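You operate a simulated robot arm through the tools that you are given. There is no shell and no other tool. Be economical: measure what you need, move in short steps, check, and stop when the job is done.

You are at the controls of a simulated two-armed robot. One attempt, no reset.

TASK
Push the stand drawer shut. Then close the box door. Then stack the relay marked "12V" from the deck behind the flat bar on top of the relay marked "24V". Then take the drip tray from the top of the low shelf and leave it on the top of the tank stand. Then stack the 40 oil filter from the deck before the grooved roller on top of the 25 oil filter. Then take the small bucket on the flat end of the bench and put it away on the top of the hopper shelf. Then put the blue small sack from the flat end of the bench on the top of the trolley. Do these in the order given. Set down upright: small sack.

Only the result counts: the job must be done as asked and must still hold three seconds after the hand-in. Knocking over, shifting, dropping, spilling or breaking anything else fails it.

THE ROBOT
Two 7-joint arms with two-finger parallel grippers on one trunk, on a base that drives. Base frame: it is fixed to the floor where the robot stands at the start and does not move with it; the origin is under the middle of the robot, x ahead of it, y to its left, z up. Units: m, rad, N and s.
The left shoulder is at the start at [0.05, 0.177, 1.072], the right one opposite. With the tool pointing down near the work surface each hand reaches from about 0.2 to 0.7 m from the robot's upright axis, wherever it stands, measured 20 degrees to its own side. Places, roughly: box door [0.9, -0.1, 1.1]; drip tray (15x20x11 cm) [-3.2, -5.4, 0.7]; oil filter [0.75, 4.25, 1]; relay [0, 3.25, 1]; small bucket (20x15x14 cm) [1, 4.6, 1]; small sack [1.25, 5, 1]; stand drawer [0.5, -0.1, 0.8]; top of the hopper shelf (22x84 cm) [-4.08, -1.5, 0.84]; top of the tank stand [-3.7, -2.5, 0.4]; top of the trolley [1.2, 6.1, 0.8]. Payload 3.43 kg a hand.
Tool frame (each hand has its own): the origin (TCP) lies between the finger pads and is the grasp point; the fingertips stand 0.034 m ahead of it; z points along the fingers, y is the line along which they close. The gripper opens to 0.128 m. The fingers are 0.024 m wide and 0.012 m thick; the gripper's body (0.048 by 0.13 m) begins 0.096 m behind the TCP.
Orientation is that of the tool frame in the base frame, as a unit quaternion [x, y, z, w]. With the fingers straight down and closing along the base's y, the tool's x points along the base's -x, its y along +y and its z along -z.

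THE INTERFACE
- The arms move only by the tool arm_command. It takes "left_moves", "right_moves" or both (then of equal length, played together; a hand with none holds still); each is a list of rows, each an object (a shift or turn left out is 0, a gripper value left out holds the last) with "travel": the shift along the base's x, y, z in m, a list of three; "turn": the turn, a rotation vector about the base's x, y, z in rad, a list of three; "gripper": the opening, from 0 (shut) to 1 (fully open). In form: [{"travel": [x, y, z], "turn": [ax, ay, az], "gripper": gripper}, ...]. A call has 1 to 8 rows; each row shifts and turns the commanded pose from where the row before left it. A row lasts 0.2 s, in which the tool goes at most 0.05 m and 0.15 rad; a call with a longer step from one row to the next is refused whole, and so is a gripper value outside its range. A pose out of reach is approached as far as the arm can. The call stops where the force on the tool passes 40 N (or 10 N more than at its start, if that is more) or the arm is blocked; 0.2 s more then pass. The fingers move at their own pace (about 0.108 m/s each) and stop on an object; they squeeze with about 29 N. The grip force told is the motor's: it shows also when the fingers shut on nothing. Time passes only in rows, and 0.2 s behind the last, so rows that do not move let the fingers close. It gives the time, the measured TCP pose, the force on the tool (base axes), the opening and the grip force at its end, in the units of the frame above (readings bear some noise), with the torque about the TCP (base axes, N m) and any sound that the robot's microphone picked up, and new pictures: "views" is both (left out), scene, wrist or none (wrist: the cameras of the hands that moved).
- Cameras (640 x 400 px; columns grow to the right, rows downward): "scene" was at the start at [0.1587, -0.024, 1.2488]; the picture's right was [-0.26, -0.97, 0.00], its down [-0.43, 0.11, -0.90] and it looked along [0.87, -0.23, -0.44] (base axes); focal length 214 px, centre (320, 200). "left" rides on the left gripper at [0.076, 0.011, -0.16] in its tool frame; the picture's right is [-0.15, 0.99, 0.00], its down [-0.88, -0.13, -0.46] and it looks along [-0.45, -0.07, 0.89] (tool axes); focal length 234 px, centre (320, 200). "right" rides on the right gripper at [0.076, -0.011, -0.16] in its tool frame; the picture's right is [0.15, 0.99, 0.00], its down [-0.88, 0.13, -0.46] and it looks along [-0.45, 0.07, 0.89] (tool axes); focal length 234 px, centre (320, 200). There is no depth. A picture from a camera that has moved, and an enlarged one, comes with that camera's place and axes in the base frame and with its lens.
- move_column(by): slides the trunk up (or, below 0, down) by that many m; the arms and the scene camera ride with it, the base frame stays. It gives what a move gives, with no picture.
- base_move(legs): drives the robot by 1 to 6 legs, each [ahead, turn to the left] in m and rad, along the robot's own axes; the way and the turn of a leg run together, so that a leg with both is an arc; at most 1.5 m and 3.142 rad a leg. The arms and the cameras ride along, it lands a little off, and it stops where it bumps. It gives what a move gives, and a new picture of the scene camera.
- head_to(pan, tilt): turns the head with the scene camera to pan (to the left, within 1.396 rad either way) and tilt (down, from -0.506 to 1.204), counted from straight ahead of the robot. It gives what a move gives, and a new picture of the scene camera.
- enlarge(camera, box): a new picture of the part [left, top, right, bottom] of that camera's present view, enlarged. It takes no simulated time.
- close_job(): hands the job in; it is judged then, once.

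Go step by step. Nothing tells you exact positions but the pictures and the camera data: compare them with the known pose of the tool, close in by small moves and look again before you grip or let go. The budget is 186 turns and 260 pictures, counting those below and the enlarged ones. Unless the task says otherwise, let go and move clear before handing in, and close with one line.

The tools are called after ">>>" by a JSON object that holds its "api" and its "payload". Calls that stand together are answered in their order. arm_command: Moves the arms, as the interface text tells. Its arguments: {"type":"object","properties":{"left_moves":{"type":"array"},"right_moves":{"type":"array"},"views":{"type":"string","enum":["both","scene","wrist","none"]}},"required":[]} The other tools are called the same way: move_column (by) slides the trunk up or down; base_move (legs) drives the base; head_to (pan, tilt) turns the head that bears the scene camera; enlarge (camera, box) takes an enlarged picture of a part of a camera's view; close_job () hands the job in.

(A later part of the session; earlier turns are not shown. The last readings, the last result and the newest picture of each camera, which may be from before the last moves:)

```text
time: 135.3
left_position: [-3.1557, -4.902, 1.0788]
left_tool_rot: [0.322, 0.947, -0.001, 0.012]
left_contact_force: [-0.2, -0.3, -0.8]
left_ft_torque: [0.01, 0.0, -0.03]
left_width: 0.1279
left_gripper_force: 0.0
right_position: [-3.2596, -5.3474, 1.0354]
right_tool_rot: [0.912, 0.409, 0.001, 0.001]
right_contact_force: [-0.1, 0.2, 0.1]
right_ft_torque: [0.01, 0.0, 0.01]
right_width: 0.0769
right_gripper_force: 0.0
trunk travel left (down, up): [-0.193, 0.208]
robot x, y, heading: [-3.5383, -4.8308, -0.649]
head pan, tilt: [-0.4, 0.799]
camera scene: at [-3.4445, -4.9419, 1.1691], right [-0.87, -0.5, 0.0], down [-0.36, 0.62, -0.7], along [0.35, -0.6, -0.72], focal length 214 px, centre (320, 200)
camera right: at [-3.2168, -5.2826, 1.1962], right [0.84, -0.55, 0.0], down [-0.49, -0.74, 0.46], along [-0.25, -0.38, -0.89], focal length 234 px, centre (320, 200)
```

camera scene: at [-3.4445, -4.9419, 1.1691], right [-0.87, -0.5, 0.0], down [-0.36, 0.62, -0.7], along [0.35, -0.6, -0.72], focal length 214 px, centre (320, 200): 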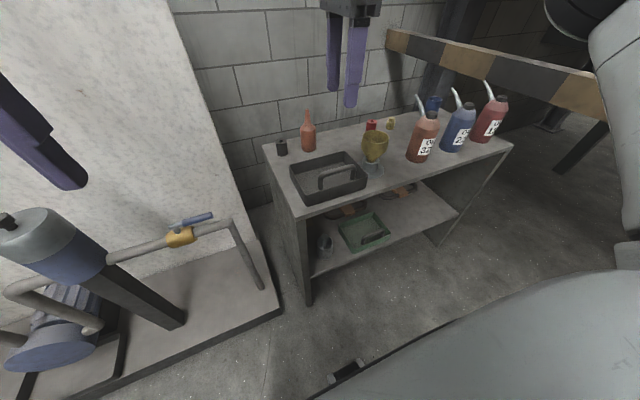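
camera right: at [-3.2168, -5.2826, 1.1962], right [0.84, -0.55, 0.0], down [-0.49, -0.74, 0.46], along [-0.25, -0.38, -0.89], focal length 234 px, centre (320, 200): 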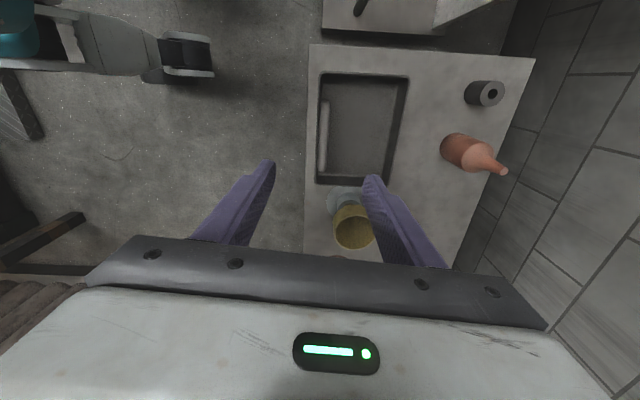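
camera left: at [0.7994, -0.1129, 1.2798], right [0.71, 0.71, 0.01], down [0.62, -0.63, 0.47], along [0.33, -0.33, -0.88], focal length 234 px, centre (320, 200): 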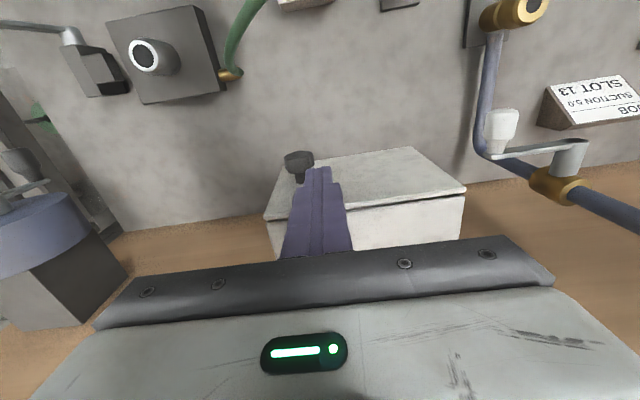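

The bar sits near the tray's front wall. I'll correct yaw and position and come down part way to check.

>>> {"api": "arm_command", "payload": {"right_moves": [{"travel": [0.0046, -0.0046, -0.03], "turn": [0, 0, 0.06]}, {"travel": [0, 0, -0.045]}, {"travel": [0, 0, -0.045]}], "views": "both"}}

>>> {"api": "enlarge", "payload": {"camera": "scene", "box": [270, 100, 410, 220]}}

```text
time: 136.1
left_position: [-3.1544, -4.9021, 1.0792]
left_tool_rot: [0.323, 0.946, -0.002, 0.011]
left_contact_force: [-0.2, 0.5, 0.6]
left_ft_torque: [-0.03, 0.01, 0.01]
left_width: 0.1281
left_gripper_force: 0.0
right_position: [-3.2532, -5.3525, 0.9134]
right_tool_rot: [0.899, 0.437, 0.001, 0.001]
right_contact_force: [0.5, 0.2, -0.9]
right_ft_torque: [-0.02, -0.01, -0.04]
right_width: 0.0767
right_gripper_force: 0.0
trunk travel left (down, up): [-0.193, 0.208]
robot x, y, heading: [-3.5399, -4.831, -0.648]
head pan, tilt: [-0.4, 0.799]
camera scene: at [-3.4444, -4.9419, 1.1691], right [-0.87, -0.5, 0.0], down [-0.36, 0.62, -0.7], along [0.35, -0.6, -0.72], focal length 214 px, centre (320, 200)
camera right: at [-3.2153, -5.2859, 1.0747], right [0.87, -0.5, 0.0], down [-0.44, -0.77, 0.46], along [-0.22, -0.4, -0.89], focal length 234 px, centre (320, 200)
```

scene: 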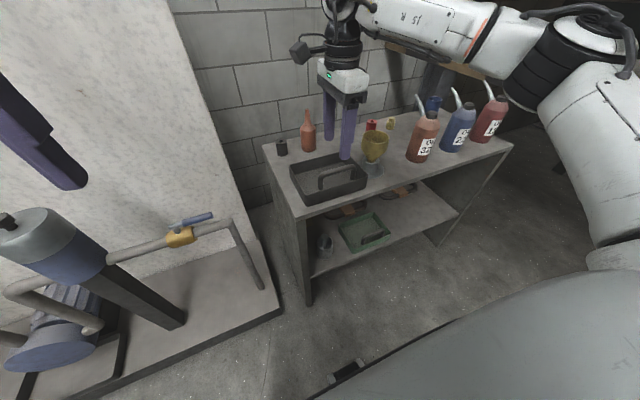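
right: 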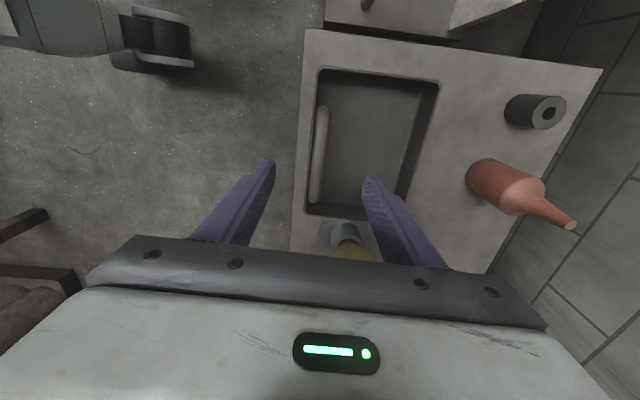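

```text
3.33 times, centred on (340, 160) of scene
camera zoom: at [-3.4444, -4.9419, 1.1691], right [-0.87, -0.5, 0.0], down [-0.36, 0.62, -0.7], along [0.35, -0.6, -0.72], focal length 715 px, centre (253, 333)
```

zoom: 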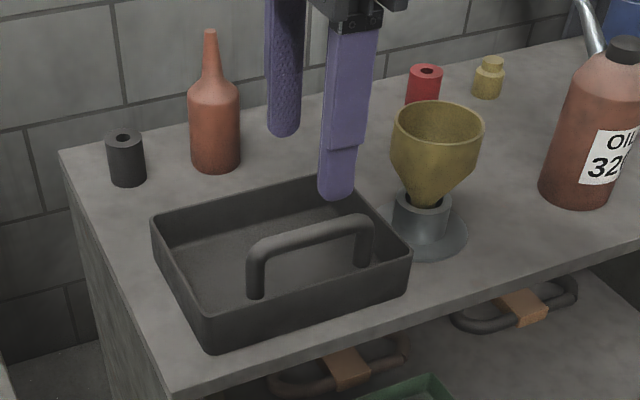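

Aligned. Descending to the bar and closing.

>>> {"api": "arm_command", "payload": {"right_moves": [{"travel": [0, 0, -0.036]}, {"travel": [0, 0, -0.036]}, {"travel": [0, 0, -0.034]}, {"gripper": 0}, {"gripper": 0}, {"gripper": 0}, {"gripper": 0}], "views": "both"}}

```text
time: 137.7
left_position: [-3.1549, -4.9007, 1.0795]
left_tool_rot: [0.322, 0.947, -0.001, 0.012]
left_contact_force: [-0.7, -0.3, 0.2]
left_ft_torque: [-0.04, 0.0, 0.0]
left_width: 0.1281
left_gripper_force: 0.0
right_position: [-3.254, -5.3519, 0.809]
right_tool_rot: [0.899, 0.437, 0.0, 0.001]
right_contact_force: [0.8, 0.0, 0.8]
right_ft_torque: [0.03, -0.07, 0.08]
right_width: 0.0156
right_gripper_force: 29.5
trunk travel left (down, up): [-0.193, 0.208]
robot x, y, heading: [-3.5383, -4.8309, -0.651]
head pan, tilt: [-0.4, 0.799]
camera scene: at [-3.4443, -4.9417, 1.1691], right [-0.87, -0.5, 0.0], down [-0.36, 0.62, -0.7], along [0.35, -0.6, -0.72], focal length 214 px, centre (320, 200)
camera right: at [-3.2155, -5.2845, 0.9692], right [0.87, -0.5, 0.0], down [-0.44, -0.77, 0.46], along [-0.23, -0.4, -0.89], focal length 234 px, centre (320, 200)
```

scene: 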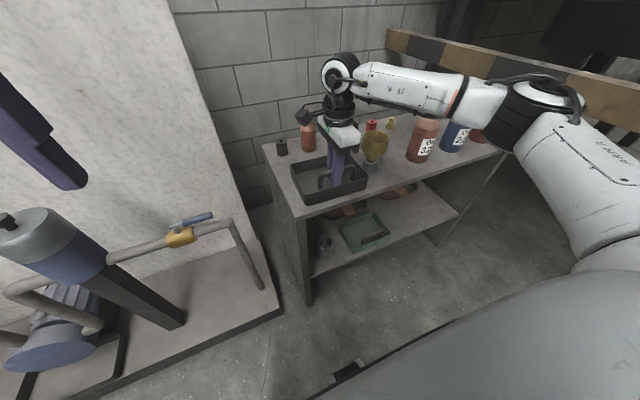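
right: 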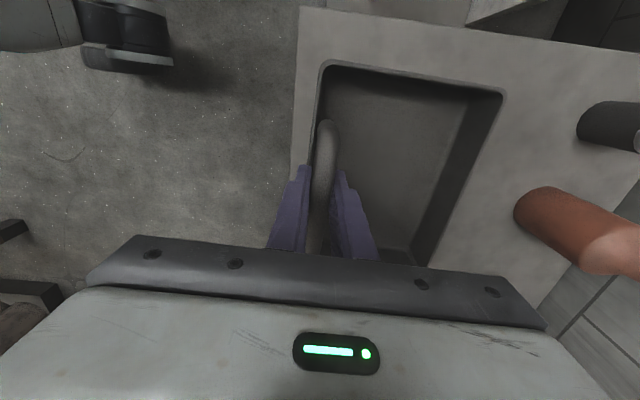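

The bar is gripped (15.6 mm). I'll lift a little and see if the tray stays level.

>>> {"api": "arm_command", "payload": {"right_moves": [{"travel": [0, 0, 0.015]}, {"travel": [0, 0, 0.02]}, {"travel": [0, 0, 0.02]}], "views": "both"}}

```text
time: 138.5
left_position: [-3.1547, -4.9026, 1.08]
left_tool_rot: [0.322, 0.947, -0.001, 0.012]
left_contact_force: [-0.6, 0.4, 0.4]
left_ft_torque: [0.01, 0.01, 0.01]
left_width: 0.1278
left_gripper_force: 0.1
right_position: [-3.2528, -5.3533, 0.8642]
right_tool_rot: [0.899, 0.437, -0.001, 0.002]
right_contact_force: [0.3, 1.1, -4.6]
right_ft_torque: [0.08, 0.04, -0.02]
right_width: 0.0156
right_gripper_force: 28.9
trunk travel left (down, up): [-0.193, 0.208]
robot x, y, heading: [-3.5398, -4.8303, -0.648]
head pan, tilt: [-0.4, 0.799]
camera scene: at [-3.4443, -4.9419, 1.1691], right [-0.87, -0.5, 0.0], down [-0.36, 0.62, -0.7], along [0.35, -0.6, -0.72], focal length 214 px, centre (320, 200)
camera right: at [-3.2154, -5.2858, 1.0246], right [0.87, -0.5, 0.0], down [-0.44, -0.77, 0.46], along [-0.23, -0.4, -0.89], focal length 234 px, centre (320, 200)
```

scene: 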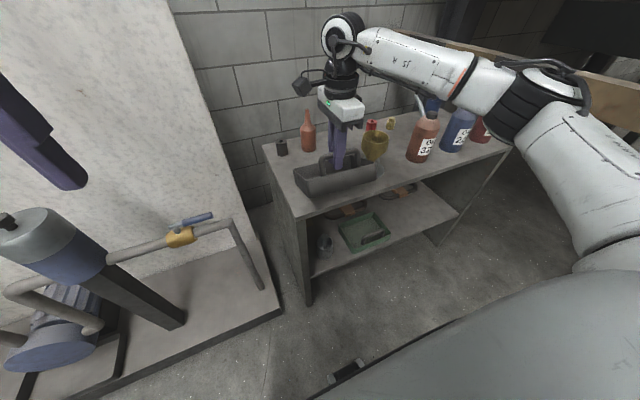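
right: 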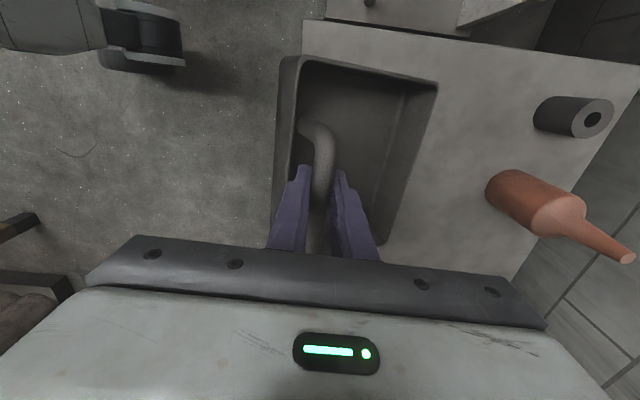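

The tray pivots on the handle and hangs tilted (about 0.47 kg), but is held; I can lay it down by a pivoting motion. Lifting it well clear, bringing it in and backing out.

>>> {"api": "arm_command", "payload": {"right_moves": [{"travel": [0, 0, 0.03]}, {"travel": [0, 0, 0.04]}, {"travel": [0, 0, 0.04]}, {"travel": [0, 0, 0.04]}, {"travel": [-0.02, 0.015, 0.03]}], "views": "both"}}

```text
time: 139.7
left_position: [-3.1538, -4.902, 1.0792]
left_tool_rot: [0.321, 0.947, -0.001, 0.011]
left_contact_force: [-0.5, 0.0, -0.1]
left_ft_torque: [-0.05, -0.04, 0.02]
left_width: 0.128
left_gripper_force: 0.0
right_position: [-3.2732, -5.3372, 1.0454]
right_tool_rot: [0.899, 0.437, 0.0, 0.001]
right_contact_force: [0.2, 0.7, -4.5]
right_ft_torque: [0.12, 0.03, 0.02]
right_width: 0.0153
right_gripper_force: 29.5
trunk travel left (down, up): [-0.193, 0.208]
robot x, y, heading: [-3.5409, -4.8245, -0.651]
head pan, tilt: [-0.4, 0.799]
camera scene: at [-3.4447, -4.9417, 1.1692], right [-0.87, -0.5, 0.0], down [-0.36, 0.62, -0.7], along [0.35, -0.6, -0.72], focal length 214 px, centre (320, 200)
camera right: at [-3.2357, -5.2699, 1.2057], right [0.87, -0.5, 0.0], down [-0.44, -0.77, 0.46], along [-0.23, -0.4, -0.89], focal length 234 px, centre (320, 200)
```

scene: 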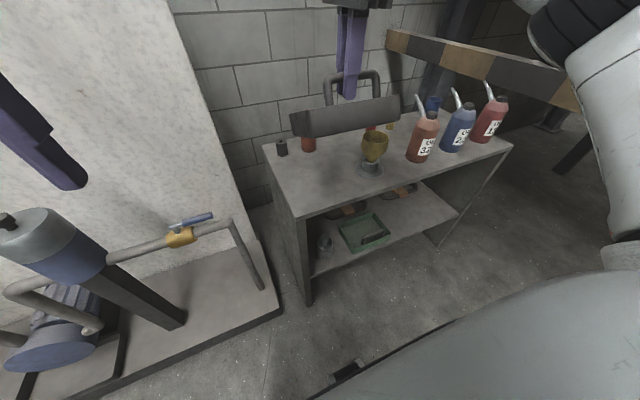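
right: 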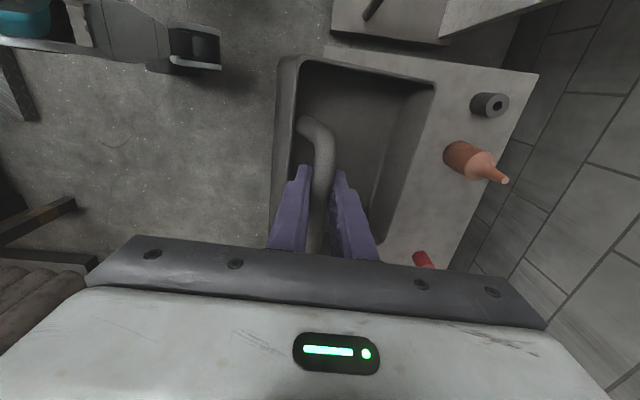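

The tray is hanging steady. Backing up and turning left to face up the aisle (+l).

>>> {"api": "base_move", "payload": {"legs": [[-0.28, 0], [0, 1.59]]}}

>>> {"api": "head_to", "payload": {"pan": 0.5, "tilt": 0.4}}

```text
time: 145.6
left_position: [-3.7016, -4.2733, 1.0797]
left_tool_rot: [-0.459, 0.888, 0.007, 0.009]
left_contact_force: [0.1, -0.8, -0.5]
left_ft_torque: [0.0, -0.01, 0.01]
left_width: 0.1278
left_gripper_force: 0.1
right_position: [-3.263, -4.3743, 1.0442]
right_tool_rot: [0.309, 0.951, 0.001, 0.0]
right_contact_force: [-0.8, -0.8, -4.6]
right_ft_torque: [-0.07, 0.12, 0.03]
right_width: 0.0154
right_gripper_force: 29.1
trunk travel left (down, up): [-0.193, 0.208]
robot x, y, heading: [-3.7582, -4.6621, 0.96]
head pan, tilt: [-0.4, 0.799]
camera scene: at [-3.6517, -4.5614, 1.1691], right [0.53, -0.85, 0.0], down [-0.61, -0.38, -0.7], along [0.59, 0.37, -0.72], focal length 214 px, centre (320, 200)
```

scene: 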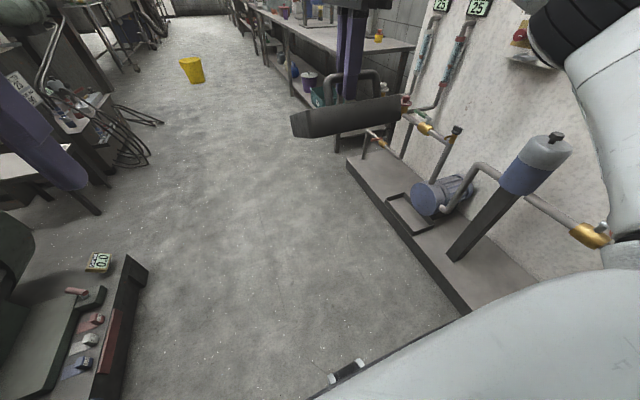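

```text
time: 146.8
left_position: [-3.7024, -4.2735, 1.0795]
left_tool_rot: [-0.459, 0.888, 0.007, 0.008]
left_contact_force: [0.0, -0.3, -0.4]
left_ft_torque: [0.01, 0.01, -0.01]
left_width: 0.1279
left_gripper_force: 0.0
right_position: [-3.2627, -4.3741, 1.0451]
right_tool_rot: [0.308, 0.951, 0.0, 0.0]
right_contact_force: [0.9, 0.7, -4.0]
right_ft_torque: [-0.05, 0.08, 0.0]
right_width: 0.0154
right_gripper_force: 29.2
trunk travel left (down, up): [-0.193, 0.208]
robot x, y, heading: [-3.7631, -4.6602, 0.959]
head pan, tilt: [0.499, 0.4]
camera scene: at [-3.7096, -4.5122, 1.2042], right [0.99, -0.11, 0.0], down [-0.04, -0.39, -0.92], along [0.1, 0.92, -0.39], focal length 214 px, centre (320, 200)
```

scene: 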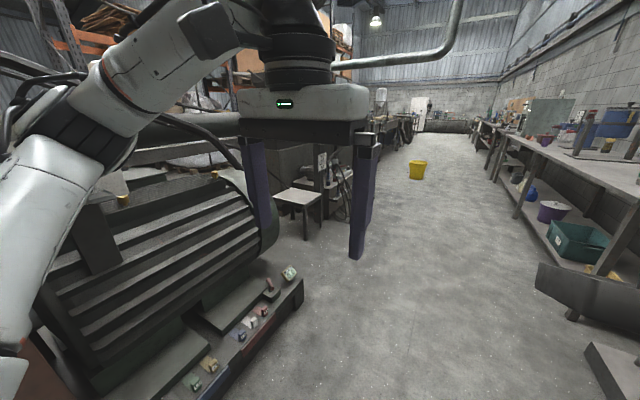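

The tank stand is the low white table at about [-3.7, -2.5]. I'll drive up the aisle to it and turn to face it.

>>> {"api": "base_move", "payload": {"legs": [[0, -0.018], [1.5, 0], [0, 1.571]]}}

>>> {"api": "head_to", "payload": {"pan": -0.2, "tilt": 0.7}}

```text
time: 158.3
left_position: [-3.279, -3.3928, 1.0786]
left_tool_rot: [0.952, -0.307, -0.011, -0.001]
left_contact_force: [-1.4, -0.3, -0.4]
left_ft_torque: [0.0, 0.01, -0.03]
left_width: 0.128
left_gripper_force: 0.1
right_position: [-3.174, -2.954, 1.0442]
right_tool_rot: [-0.45, 0.893, 0.001, 0.0]
right_contact_force: [-0.7, 0.1, -3.6]
right_ft_torque: [-0.07, -0.03, 0.02]
right_width: 0.0154
right_gripper_force: 29.2
trunk travel left (down, up): [-0.193, 0.208]
robot x, y, heading: [-2.8914, -3.4528, 2.518]
head pan, tilt: [0.499, 0.4]
camera scene: at [-3.0409, -3.4029, 1.2042], right [0.12, 0.99, 0.0], down [0.39, -0.05, -0.92], along [-0.91, 0.11, -0.39], focal length 214 px, centre (320, 200)
```

scene: 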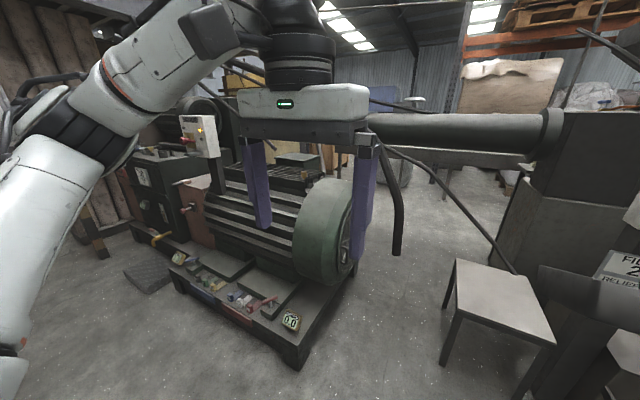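

```text
time: 159.4
left_position: [-3.2799, -3.3932, 1.079]
left_tool_rot: [0.951, -0.308, -0.011, 0.001]
left_contact_force: [0.5, 0.6, 0.4]
left_ft_torque: [-0.02, -0.02, -0.01]
left_width: 0.128
left_gripper_force: 0.0
right_position: [-3.1745, -2.9531, 1.0439]
right_tool_rot: [-0.451, 0.893, 0.001, 0.0]
right_contact_force: [0.5, -0.8, -4.1]
right_ft_torque: [-0.07, -0.04, 0.05]
right_width: 0.0153
right_gripper_force: 29.3
trunk travel left (down, up): [-0.193, 0.208]
robot x, y, heading: [-2.8942, -3.4549, 2.518]
head pan, tilt: [-0.201, 0.7]
camera scene: at [-3.0068, -3.3519, 1.1773], right [0.73, 0.68, 0.0], down [0.44, -0.47, -0.76], along [-0.52, 0.56, -0.64], focal length 214 px, centre (320, 200)
```

scene: 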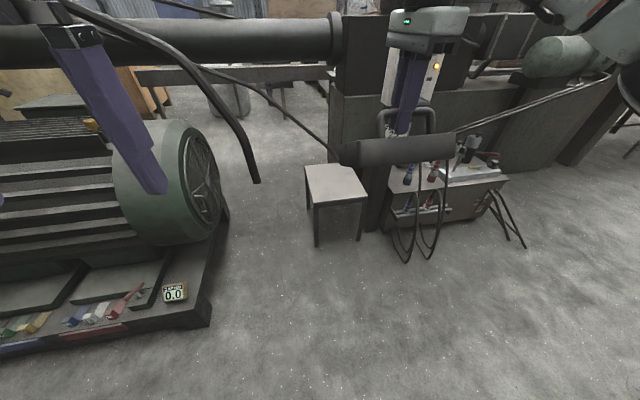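

I want to see the surroundings of the stand (a thin rod hangs near it) before approaching.

>>> {"api": "enlarge", "payload": {"camera": "scene", "box": [180, 40, 420, 260]}}

```text
1.82 times, centred on (300, 150) of scene
camera zoom: at [-3.0068, -3.3519, 1.1773], right [0.73, 0.68, 0.0], down [0.44, -0.47, -0.76], along [-0.52, 0.56, -0.64], focal length 390 px, centre (356, 291)
```

zoom: 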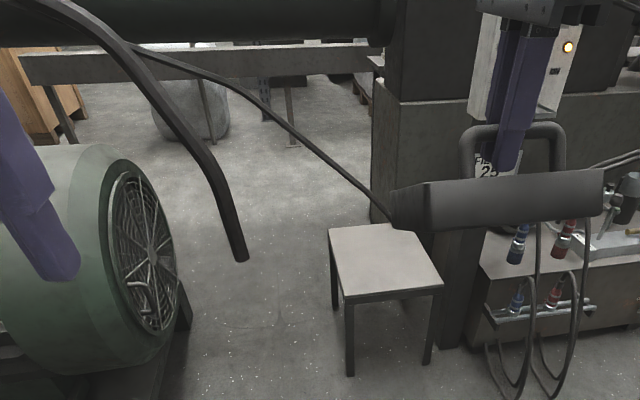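

The cables pass behind and left of the stand. I'll approach, shifting slightly right.

>>> {"api": "base_move", "payload": {"legs": [[0, -0.27], [0.6, 0], [0, 0.264]]}}

```text
time: 163.6
left_position: [-3.6167, -2.8362, 1.0791]
left_tool_rot: [0.9, -0.435, -0.012, -0.004]
left_contact_force: [0.3, 0.2, -0.2]
left_ft_torque: [-0.01, 0.01, 0.0]
left_width: 0.128
left_gripper_force: 0.1
right_position: [-3.3927, -2.4443, 1.0448]
right_tool_rot: [-0.331, 0.944, -0.007, 0.006]
right_contact_force: [2.1, -1.8, -1.3]
right_ft_torque: [0.03, 0.18, 0.12]
right_width: 0.0156
right_gripper_force: 28.6
trunk travel left (down, up): [-0.193, 0.208]
robot x, y, heading: [-3.2588, -3.0009, 2.251]
head pan, tilt: [-0.201, 0.7]
stopped in leg 2: the force on the tool passed its limit at 53 N (the readings are from after the stop); the commanded pose is now the measured one
camera scene: at [-3.3428, -2.869, 1.1774], right [0.89, 0.46, 0.0], down [0.3, -0.57, -0.77], along [-0.35, 0.68, -0.64], focal length 214 px, centre (320, 200)
```

scene: 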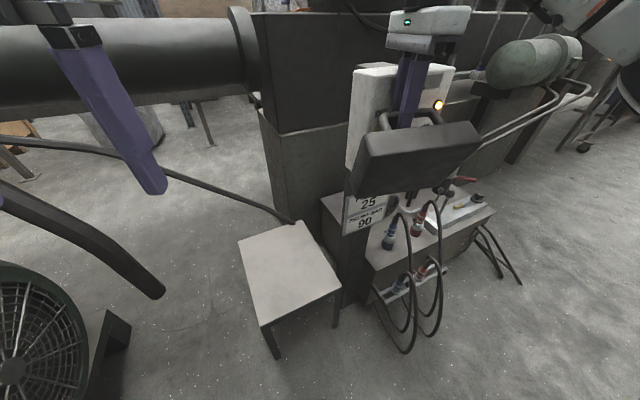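

The tray touched the white control box on the plinth. Backing off and checking both.

>>> {"api": "base_move", "payload": {"legs": [[-0.2, 0], [0, 0.26]]}}

>>> {"api": "enlarge", "payload": {"camera": "right", "box": [0, 0, 640, 400]}}

```text
time: 166.0
left_position: [-3.5233, -3.0869, 1.0801]
left_tool_rot: [0.95, -0.312, -0.012, -0.002]
left_contact_force: [0.0, -0.4, -0.5]
left_ft_torque: [0.03, -0.01, 0.02]
left_width: 0.1277
left_gripper_force: 0.1
right_position: [-3.4095, -2.6532, 1.0438]
right_tool_rot: [-0.45, 0.893, -0.006, 0.007]
right_contact_force: [0.2, -1.3, -3.9]
right_ft_torque: [0.0, 0.07, 0.01]
right_width: 0.0153
right_gripper_force: 28.8
trunk travel left (down, up): [-0.193, 0.208]
robot x, y, heading: [-3.1399, -3.1514, 2.508]
head pan, tilt: [-0.201, 0.7]
camera scene: at [-3.2496, -3.0493, 1.1773], right [0.74, 0.67, 0.0], down [0.43, -0.48, -0.76], along [-0.52, 0.57, -0.64], focal length 214 px, centre (320, 200)
```

scene: 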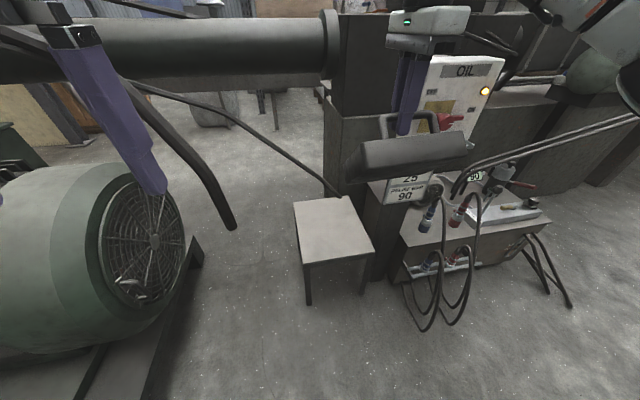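

```text
1.00 times, centred on (320, 200) of right (not enlarged: the box is as wide or as high as the picture)
camera zoom: at [-3.4471, -2.7189, 1.2043], right [-0.88, 0.47, -0.02], down [0.41, 0.79, 0.46], along [0.23, 0.4, -0.89], focal length 234 px, centre (320, 200)
```

zoom: 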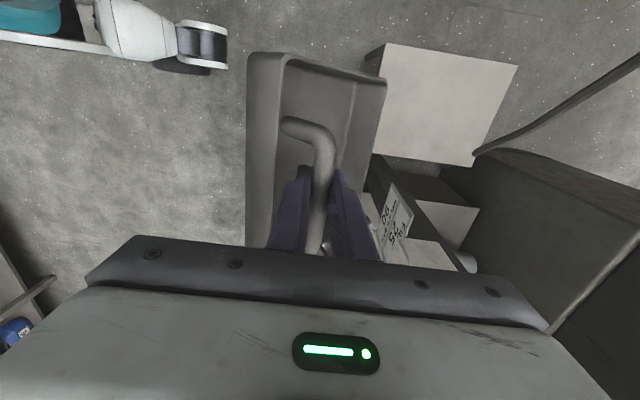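

The tray is still firmly held though more tilted; the box looks unchanged. I'll raise and tuck the left hand, shift the tray a bit left, lower the trunk, and advance.

>>> {"api": "arm_command", "payload": {"left_moves": [{"travel": [0.019, -0.014, 0.04]}, {"travel": [0.019, -0.014, 0.04]}, {"travel": [0.019, -0.014, 0.04]}, {"travel": [0.019, -0.014, 0.04]}, {"travel": [0.019, -0.014, 0.04]}], "right_moves": [{"travel": [-0.008, -0.011, 0]}, {"travel": [-0.008, -0.011, 0]}, {"travel": [-0.008, -0.011, 0]}, {"travel": [-0.008, -0.011, 0]}, {"travel": [-0.008, -0.011, 0]}], "views": "none"}}

>>> {"api": "move_column", "payload": {"by": -0.19}}

>>> {"api": "base_move", "payload": {"legs": [[0.2, 0]]}}

>>> {"api": "enlarge", "payload": {"camera": "right", "box": [0, 0, 640, 400]}}

```text
time: 167.2
left_position: [-3.4348, -3.1215, 1.2102]
left_tool_rot: [0.949, -0.314, -0.012, -0.002]
left_contact_force: [0.1, 0.5, 0.1]
left_ft_torque: [0.0, -0.01, 0.02]
left_width: 0.1278
left_gripper_force: 0.1
left hand out of reach, approached as far as the arm can: row 4, 5
right_position: [-3.4492, -2.7079, 1.044]
right_tool_rot: [-0.45, 0.893, -0.006, 0.007]
right_contact_force: [0.1, 0.6, -3.5]
right_ft_torque: [-0.05, 0.11, -0.02]
right_width: 0.0152
right_gripper_force: 29.2
trunk travel left (down, up): [-0.193, 0.208]
robot x, y, heading: [-3.1368, -3.1554, 2.511]
head pan, tilt: [-0.201, 0.7]
```

```text
time: 169.3
left_position: [-3.4339, -3.1219, 1.0188]
left_tool_rot: [0.95, -0.313, -0.013, -0.002]
left_contact_force: [1.1, -0.7, -0.2]
left_ft_torque: [-0.02, -0.01, -0.03]
left_width: 0.1281
left_gripper_force: 0.1
right_position: [-3.4497, -2.7081, 0.8537]
right_tool_rot: [-0.45, 0.893, -0.007, 0.006]
right_contact_force: [-0.6, 0.8, -4.3]
right_ft_torque: [-0.01, 0.07, 0.02]
right_width: 0.0153
right_gripper_force: 28.9
trunk travel left (down, up): [-0.003, 0.398]
robot x, y, heading: [-3.1336, -3.1569, 2.511]
head pan, tilt: [-0.201, 0.7]
```

```text
time: 170.9
left_position: [-3.5949, -3.0043, 1.0186]
left_tool_rot: [0.949, -0.314, -0.013, -0.001]
left_contact_force: [-0.7, -0.4, 0.2]
left_ft_torque: [0.02, -0.05, -0.01]
left_width: 0.128
left_gripper_force: 0.0
right_position: [-3.6061, -2.5914, 0.8543]
right_tool_rot: [-0.45, 0.893, -0.007, 0.006]
right_contact_force: [-0.8, 0.1, -4.1]
right_ft_torque: [-0.01, 0.11, 0.03]
right_width: 0.0153
right_gripper_force: 28.9
trunk travel left (down, up): [-0.003, 0.398]
robot x, y, heading: [-3.2969, -3.0349, 2.512]
head pan, tilt: [-0.201, 0.7]
camera scene: at [-3.4087, -2.9323, 0.9873], right [0.74, 0.67, 0.0], down [0.43, -0.48, -0.76], along [-0.51, 0.57, -0.64], focal length 214 px, centre (320, 200)
```

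scene: 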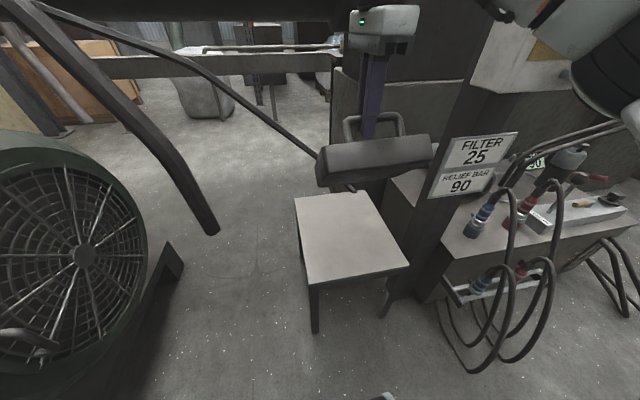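

```text
1.00 times, centred on (320, 200) of right (not enlarged: the box is as wide or as high as the picture)
camera zoom: at [-3.6458, -2.6565, 1.0145], right [-0.88, 0.47, -0.02], down [0.41, 0.79, 0.46], along [0.23, 0.4, -0.89], focal length 234 px, centre (320, 200)
```

zoom: 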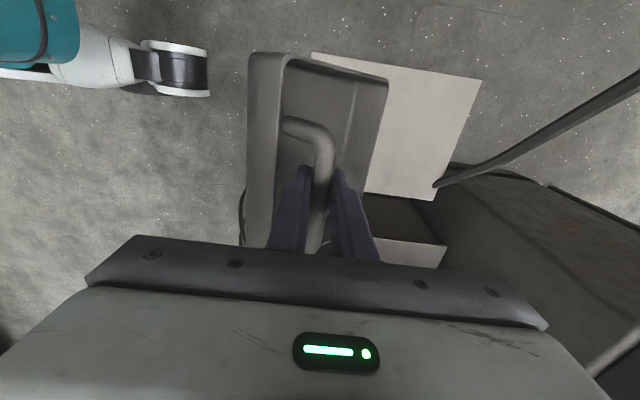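

Over the stand now (its top spans n -1.35 to -1.75). I'll inch 0.1 m ahead, then lower the tray toward the far half.

>>> {"api": "base_move", "payload": {"legs": [[0.1, 0]]}}

>>> {"api": "arm_command", "payload": {"right_moves": [{"travel": [-0.016, 0.0118, -0.04]}, {"travel": [-0.016, 0.0118, -0.04]}, {"travel": [-0.016, 0.0118, -0.04]}, {"travel": [-0.016, 0.0118, -0.04]}, {"travel": [0, 0, -0.04]}], "views": "both"}}

```text
time: 172.1
left_position: [-3.6728, -2.9497, 1.02]
left_tool_rot: [0.949, -0.316, -0.014, -0.004]
left_contact_force: [-1.0, 0.8, 1.1]
left_ft_torque: [0.03, -0.07, 0.0]
left_width: 0.1279
left_gripper_force: 0.1
right_position: [-3.6837, -2.5326, 0.8617]
right_tool_rot: [-0.448, 0.894, -0.001, 0.006]
right_contact_force: [0.0, 0.4, -3.8]
right_ft_torque: [-0.04, 0.05, 0.01]
right_width: 0.0155
right_gripper_force: 28.5
trunk travel left (down, up): [-0.003, 0.398]
robot x, y, heading: [-3.3746, -2.9818, 2.504]
head pan, tilt: [-0.201, 0.7]
camera scene: at [-3.4874, -2.8776, 0.9889], right [0.74, 0.67, 0.0], down [0.43, -0.47, -0.77], along [-0.51, 0.57, -0.64], focal length 214 px, centre (320, 200)
```

scene: 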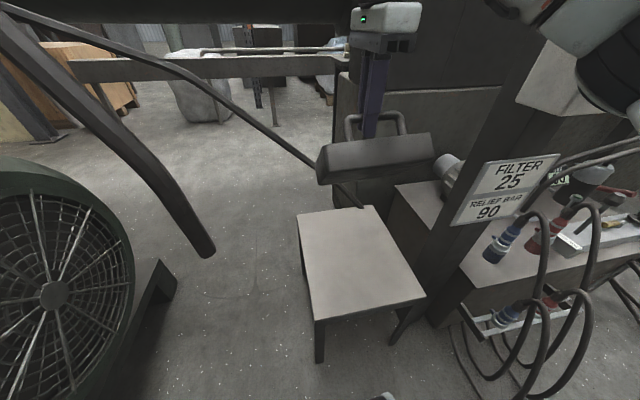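

```text
time: 173.3
left_position: [-3.6749, -2.9535, 1.0198]
left_tool_rot: [0.949, -0.316, -0.013, -0.009]
left_contact_force: [-0.4, 0.5, 1.4]
left_ft_torque: [-0.02, -0.02, 0.02]
left_width: 0.128
left_gripper_force: 0.0
right_position: [-3.7538, -2.4901, 0.6632]
right_tool_rot: [-0.452, 0.892, 0.005, 0.009]
right_contact_force: [-1.0, -0.3, -3.5]
right_ft_torque: [-0.02, 0.08, -0.02]
right_width: 0.0155
right_gripper_force: 28.8
trunk travel left (down, up): [-0.003, 0.398]
robot x, y, heading: [-3.3765, -2.9766, 2.509]
head pan, tilt: [-0.201, 0.7]
camera scene: at [-3.4903, -2.8823, 0.9887], right [0.74, 0.67, 0.01], down [0.44, -0.47, -0.77], along [-0.51, 0.57, -0.64], focal length 214 px, centre (320, 200)
camera right: at [-3.7911, -2.5611, 0.8221], right [-0.88, 0.47, 0.0], down [0.41, 0.78, 0.47], along [0.22, 0.42, -0.88], focal length 234 px, centre (320, 200)
```

scene: 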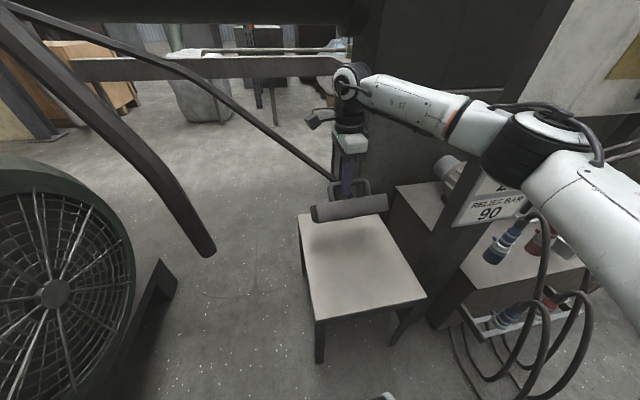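
right: 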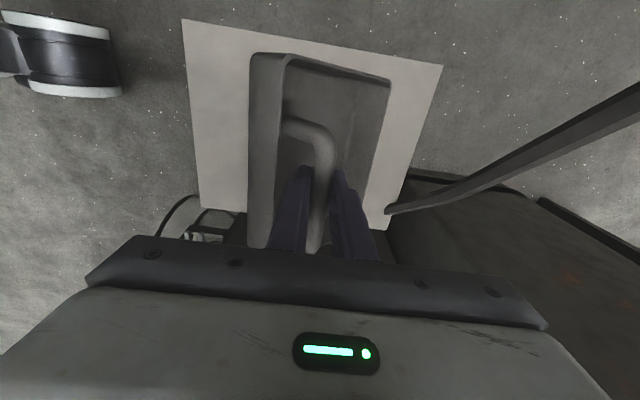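

Tray is above the far half of the stand. Lowering toward contact.

>>> {"api": "arm_command", "payload": {"right_moves": [{"travel": [0, 0, -0.03]}, {"travel": [0, 0, -0.03]}, {"travel": [0, 0, -0.02]}], "views": "both"}}

>>> {"api": "enlarge", "payload": {"camera": "scene", "box": [270, 140, 450, 330]}}

```text
time: 174.1
left_position: [-3.6734, -2.9467, 1.0195]
left_tool_rot: [0.949, -0.315, -0.011, -0.002]
left_contact_force: [-0.5, 0.8, 0.1]
left_ft_torque: [0.03, 0.0, 0.02]
left_width: 0.128
left_gripper_force: 0.1
right_position: [-3.749, -2.4843, 0.5764]
right_tool_rot: [-0.448, 0.894, -0.005, 0.005]
right_contact_force: [0.4, 0.3, -4.5]
right_ft_torque: [0.01, 0.07, -0.01]
right_width: 0.0154
right_gripper_force: 28.7
trunk travel left (down, up): [-0.003, 0.398]
robot x, y, heading: [-3.3747, -2.9771, 2.508]
head pan, tilt: [-0.201, 0.7]
camera scene: at [-3.4876, -2.8732, 0.9872], right [0.74, 0.67, 0.0], down [0.43, -0.48, -0.76], along [-0.51, 0.57, -0.64], focal length 214 px, centre (320, 200)
camera right: at [-3.787, -2.5499, 0.7361], right [-0.88, 0.47, -0.01], down [0.42, 0.78, 0.46], along [0.23, 0.4, -0.89], focal length 234 px, centre (320, 200)
```

scene: 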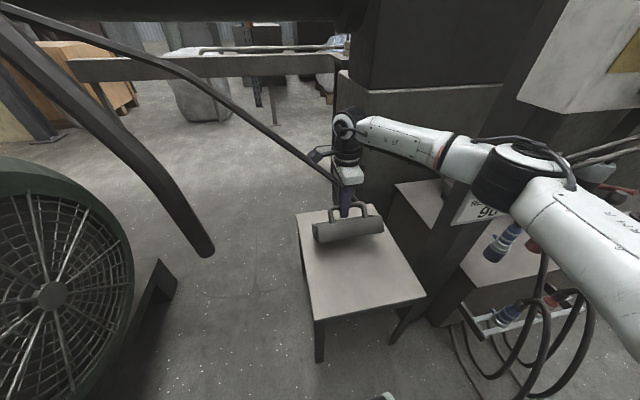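
right: 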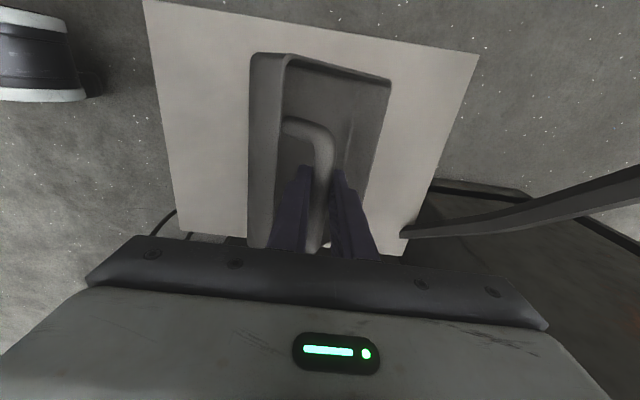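

```text
2.11 times, centred on (360, 235) of scene
camera zoom: at [-3.4876, -2.8732, 0.9872], right [0.74, 0.67, 0.0], down [0.43, -0.48, -0.76], along [-0.51, 0.57, -0.64], focal length 452 px, centre (236, 126)
```

zoom: 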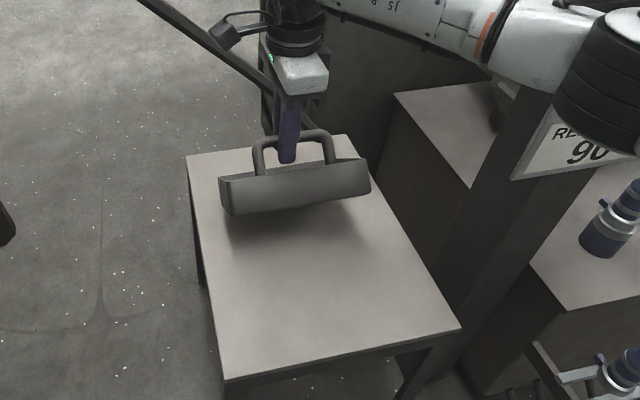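

Still hanging (−4.5 N). Lowering in small steps to find contact.

>>> {"api": "arm_command", "payload": {"right_moves": [{"travel": [0, 0, -0.01]}, {"travel": [0, 0, -0.01]}], "views": "none"}}

```text
time: 174.7
left_position: [-3.6722, -2.9452, 1.0223]
left_tool_rot: [0.949, -0.315, -0.012, -0.002]
left_contact_force: [0.6, -0.4, -0.1]
left_ft_torque: [0.0, 0.01, -0.01]
left_width: 0.1283
left_gripper_force: 0.0
right_position: [-3.7485, -2.4837, 0.5618]
right_tool_rot: [-0.448, 0.894, -0.001, 0.004]
right_contact_force: [5.0, -4.1, 21.1]
right_ft_torque: [-0.03, -0.05, 0.02]
right_width: 0.0157
right_gripper_force: 29.1
trunk travel left (down, up): [-0.003, 0.398]
robot x, y, heading: [-3.3757, -2.9809, 2.503]
head pan, tilt: [-0.201, 0.7]
```

Contact made. Now I'll draw the hand back along an arc so that the tray pivots flat about its far edge.

>>> {"api": "arm_command", "payload": {"right_moves": [{"travel": [0.0081, -0.0059, 0.004]}, {"travel": [0.0081, -0.0059, 0.001]}, {"travel": [0.0162, -0.0118, -0.003]}, {"travel": [0.0162, -0.0118, -0.006]}], "views": "both"}}

>>> {"api": "enlarge", "payload": {"camera": "scene", "box": [270, 140, 450, 330]}}

```text
time: 175.7
left_position: [-3.6733, -2.9442, 1.0182]
left_tool_rot: [0.949, -0.315, -0.013, -0.003]
left_contact_force: [0.0, -0.2, 0.0]
left_ft_torque: [0.02, 0.0, -0.02]
left_width: 0.1282
left_gripper_force: 0.0
right_position: [-3.7, -2.5175, 0.5529]
right_tool_rot: [-0.448, 0.894, -0.004, 0.005]
right_contact_force: [-0.2, 0.1, -3.7]
right_ft_torque: [0.17, -0.01, 0.04]
right_width: 0.0155
right_gripper_force: 29.5
trunk travel left (down, up): [-0.003, 0.398]
robot x, y, heading: [-3.3722, -2.9778, 2.512]
head pan, tilt: [-0.201, 0.7]
camera scene: at [-3.4878, -2.8735, 0.9873], right [0.74, 0.67, 0.0], down [0.43, -0.48, -0.76], along [-0.51, 0.57, -0.64], focal length 214 px, centre (320, 200)
camera right: at [-3.7373, -2.5843, 0.7128], right [-0.88, 0.47, -0.01], down [0.42, 0.78, 0.46], along [0.23, 0.4, -0.89], focal length 234 px, centre (320, 200)
```

scene: 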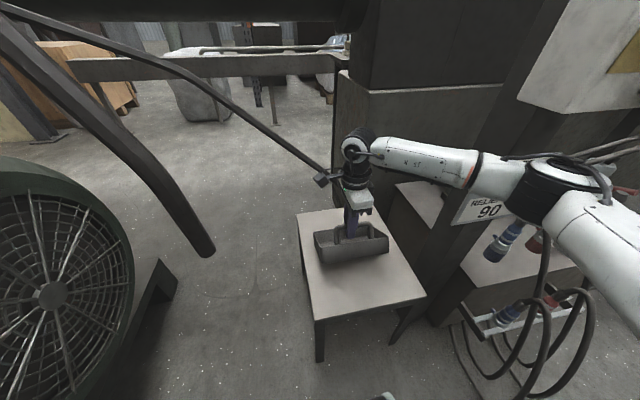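
right: 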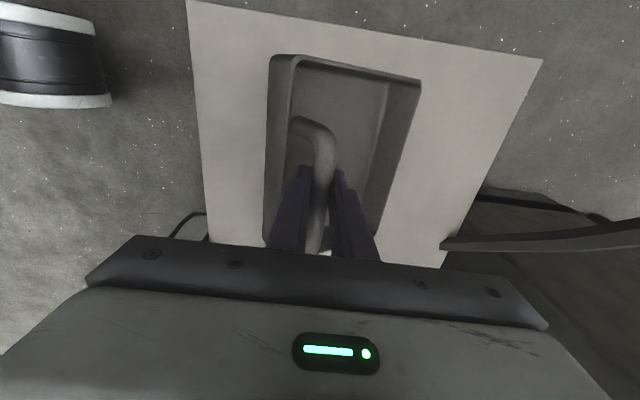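

```text
2.11 times, centred on (360, 235) of scene
camera zoom: at [-3.4878, -2.8735, 0.9873], right [0.74, 0.67, 0.0], down [0.43, -0.48, -0.76], along [-0.51, 0.57, -0.64], focal length 452 px, centre (236, 126)
```

zoom: 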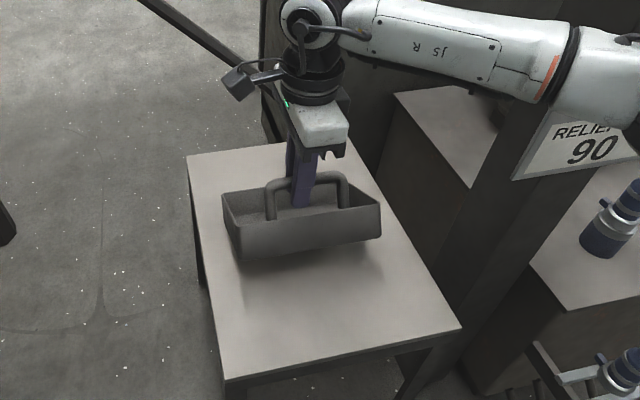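

It pivots nicely. Continuing back and down.

>>> {"api": "arm_command", "payload": {"right_moves": [{"travel": [0.0122, -0.0088, -0.011]}, {"travel": [0.0122, -0.0088, -0.011]}, {"travel": [0.0122, -0.0088, -0.01]}], "views": "wrist"}}

>>> {"api": "enlarge", "payload": {"camera": "scene", "box": [270, 140, 450, 330]}}

```text
time: 176.5
left_position: [-3.6725, -2.9449, 1.019]
left_tool_rot: [0.949, -0.316, -0.012, -0.002]
left_contact_force: [-0.2, 0.0, 0.3]
left_ft_torque: [-0.03, 0.01, 0.0]
left_width: 0.1279
left_gripper_force: 0.2
right_position: [-3.662, -2.5438, 0.5216]
right_tool_rot: [-0.447, 0.894, -0.003, 0.004]
right_contact_force: [-0.4, 0.4, -2.8]
right_ft_torque: [-0.15, 0.06, -0.06]
right_width: 0.0156
right_gripper_force: 29.4
trunk travel left (down, up): [-0.003, 0.398]
robot x, y, heading: [-3.3748, -2.9789, 2.508]
head pan, tilt: [-0.201, 0.7]
camera right: at [-3.7003, -2.6109, 0.6812], right [-0.88, 0.48, -0.01], down [0.42, 0.78, 0.46], along [0.23, 0.4, -0.89], focal length 234 px, centre (320, 200)
```

right: 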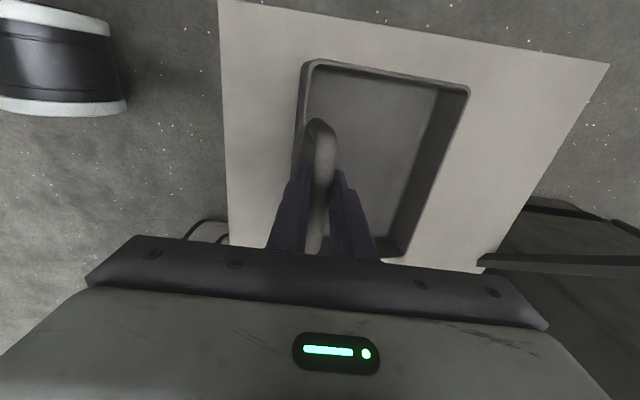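

```text
2.11 times, centred on (360, 235) of scene
camera zoom: at [-3.4878, -2.8735, 0.9873], right [0.74, 0.67, 0.0], down [0.43, -0.48, -0.76], along [-0.51, 0.57, -0.64], focal length 452 px, centre (236, 126)
```

zoom: 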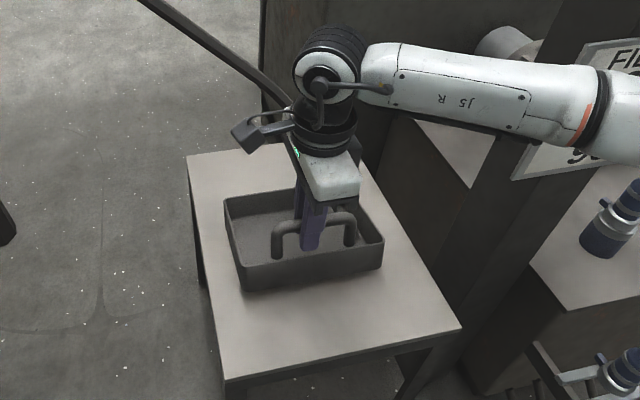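

Almost flat. Lowering the last centimetre.

>>> {"api": "arm_command", "payload": {"right_moves": [{"travel": [0.002, -0.0015, -0.006]}, {"travel": [0.001, -0.0008, -0.005]}, {"travel": [0, 0, -0.003]}], "views": "none"}}

>>> {"api": "enlarge", "payload": {"camera": "scene", "box": [270, 140, 450, 330]}}

```text
time: 177.3
left_position: [-3.6727, -2.9451, 1.0198]
left_tool_rot: [0.949, -0.315, -0.012, -0.002]
left_contact_force: [-0.4, -0.5, -0.1]
left_ft_torque: [0.02, 0.02, 0.0]
left_width: 0.1279
left_gripper_force: 0.2
right_position: [-3.6596, -2.5476, 0.5069]
right_tool_rot: [-0.448, 0.894, -0.003, 0.006]
right_contact_force: [0.9, -1.0, -0.8]
right_ft_torque: [0.03, 0.06, -0.02]
right_width: 0.0153
right_gripper_force: 29.0
trunk travel left (down, up): [-0.003, 0.398]
robot x, y, heading: [-3.3717, -2.9772, 2.509]
head pan, tilt: [-0.201, 0.7]
```

```text
2.11 times, centred on (360, 235) of scene
camera zoom: at [-3.4876, -2.8736, 0.9874], right [0.74, 0.67, 0.0], down [0.43, -0.48, -0.76], along [-0.51, 0.57, -0.64], focal length 452 px, centre (236, 126)
```

zoom: 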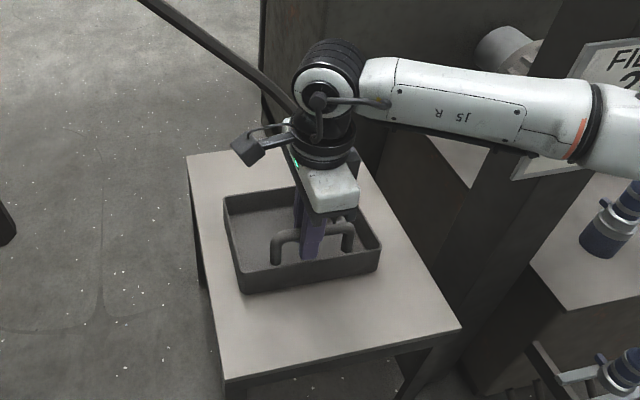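

The tray sits flat. Releasing and rising.

>>> {"api": "arm_command", "payload": {"right_moves": [{"travel": [0, 0, -0.002], "gripper": 0.3}, {"gripper": 0.5}, {"travel": [0, 0, 0.03]}, {"travel": [0, 0, 0.045]}, {"travel": [0, 0, 0.05]}, {"travel": [0, 0, 0.05]}, {"travel": [0, 0, 0.05]}, {"travel": [0, 0, 0.05]}], "views": "scene"}}

>>> {"api": "enlarge", "payload": {"camera": "scene", "box": [270, 140, 450, 330]}}

```text
time: 179.2
left_position: [-3.6706, -2.9436, 1.0203]
left_tool_rot: [0.949, -0.316, -0.011, 0.001]
left_contact_force: [-0.2, -0.3, -0.4]
left_ft_torque: [-0.04, 0.02, 0.0]
left_width: 0.128
left_gripper_force: 0.0
right_position: [-3.6468, -2.556, 0.705]
right_tool_rot: [-0.447, 0.89, -0.081, 0.047]
right_contact_force: [0.3, -0.5, 0.3]
right_ft_torque: [0.05, 0.04, 0.0]
right_width: 0.0639
right_gripper_force: 0.1
trunk travel left (down, up): [-0.003, 0.398]
robot x, y, heading: [-3.3751, -2.9782, 2.504]
head pan, tilt: [-0.201, 0.7]
stopped in row 8 (right hand): the arm was blocked; the commanded pose is now the measured one
camera scene: at [-3.4861, -2.8719, 0.9884], right [0.74, 0.67, 0.0], down [0.43, -0.48, -0.76], along [-0.51, 0.57, -0.65], focal length 214 px, centre (320, 200)
```

scene: 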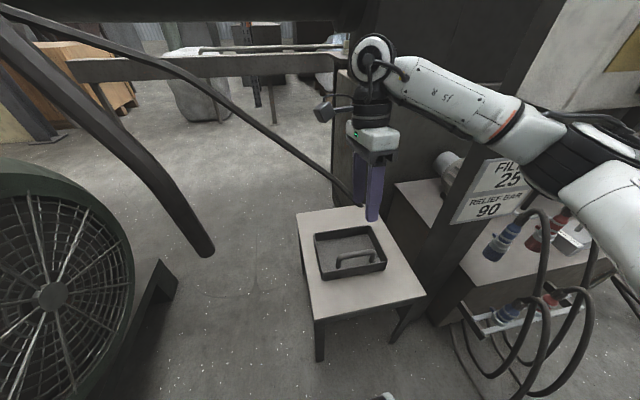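

```text
2.11 times, centred on (360, 235) of scene
camera zoom: at [-3.4861, -2.8719, 0.9884], right [0.74, 0.67, 0.0], down [0.43, -0.48, -0.76], along [-0.51, 0.57, -0.65], focal length 452 px, centre (236, 126)
```

zoom: 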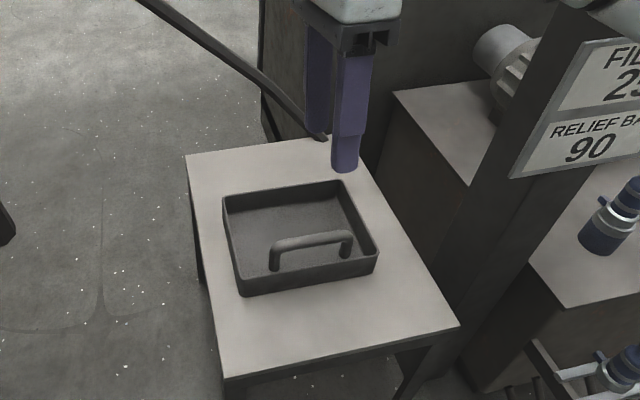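

The tray is on the stand. The arm met something on the way up, so I'll back the base away rather than lift further.

>>> {"api": "base_move", "payload": {"legs": [[-0.35, 0]]}}

```text
time: 181.5
left_position: [-3.3904, -3.1544, 1.0194]
left_tool_rot: [0.949, -0.314, -0.011, -0.002]
left_contact_force: [-0.9, -0.8, 0.0]
left_ft_torque: [-0.03, 0.01, -0.01]
left_width: 0.1281
left_gripper_force: 0.1
right_position: [-3.3666, -2.766, 0.7128]
right_tool_rot: [-0.448, 0.89, -0.073, 0.042]
right_contact_force: [-0.5, -0.9, 0.4]
right_ft_torque: [-0.02, 0.02, 0.02]
right_width: 0.0642
right_gripper_force: 0.1
trunk travel left (down, up): [-0.003, 0.398]
robot x, y, heading: [-3.0924, -3.1859, 2.508]
head pan, tilt: [-0.201, 0.7]
camera scene: at [-3.2049, -3.083, 0.9874], right [0.74, 0.67, 0.0], down [0.43, -0.48, -0.76], along [-0.51, 0.57, -0.64], focal length 214 px, centre (320, 200)
```

scene: 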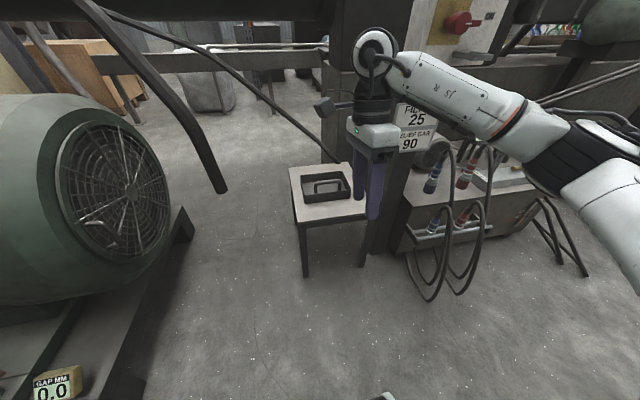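

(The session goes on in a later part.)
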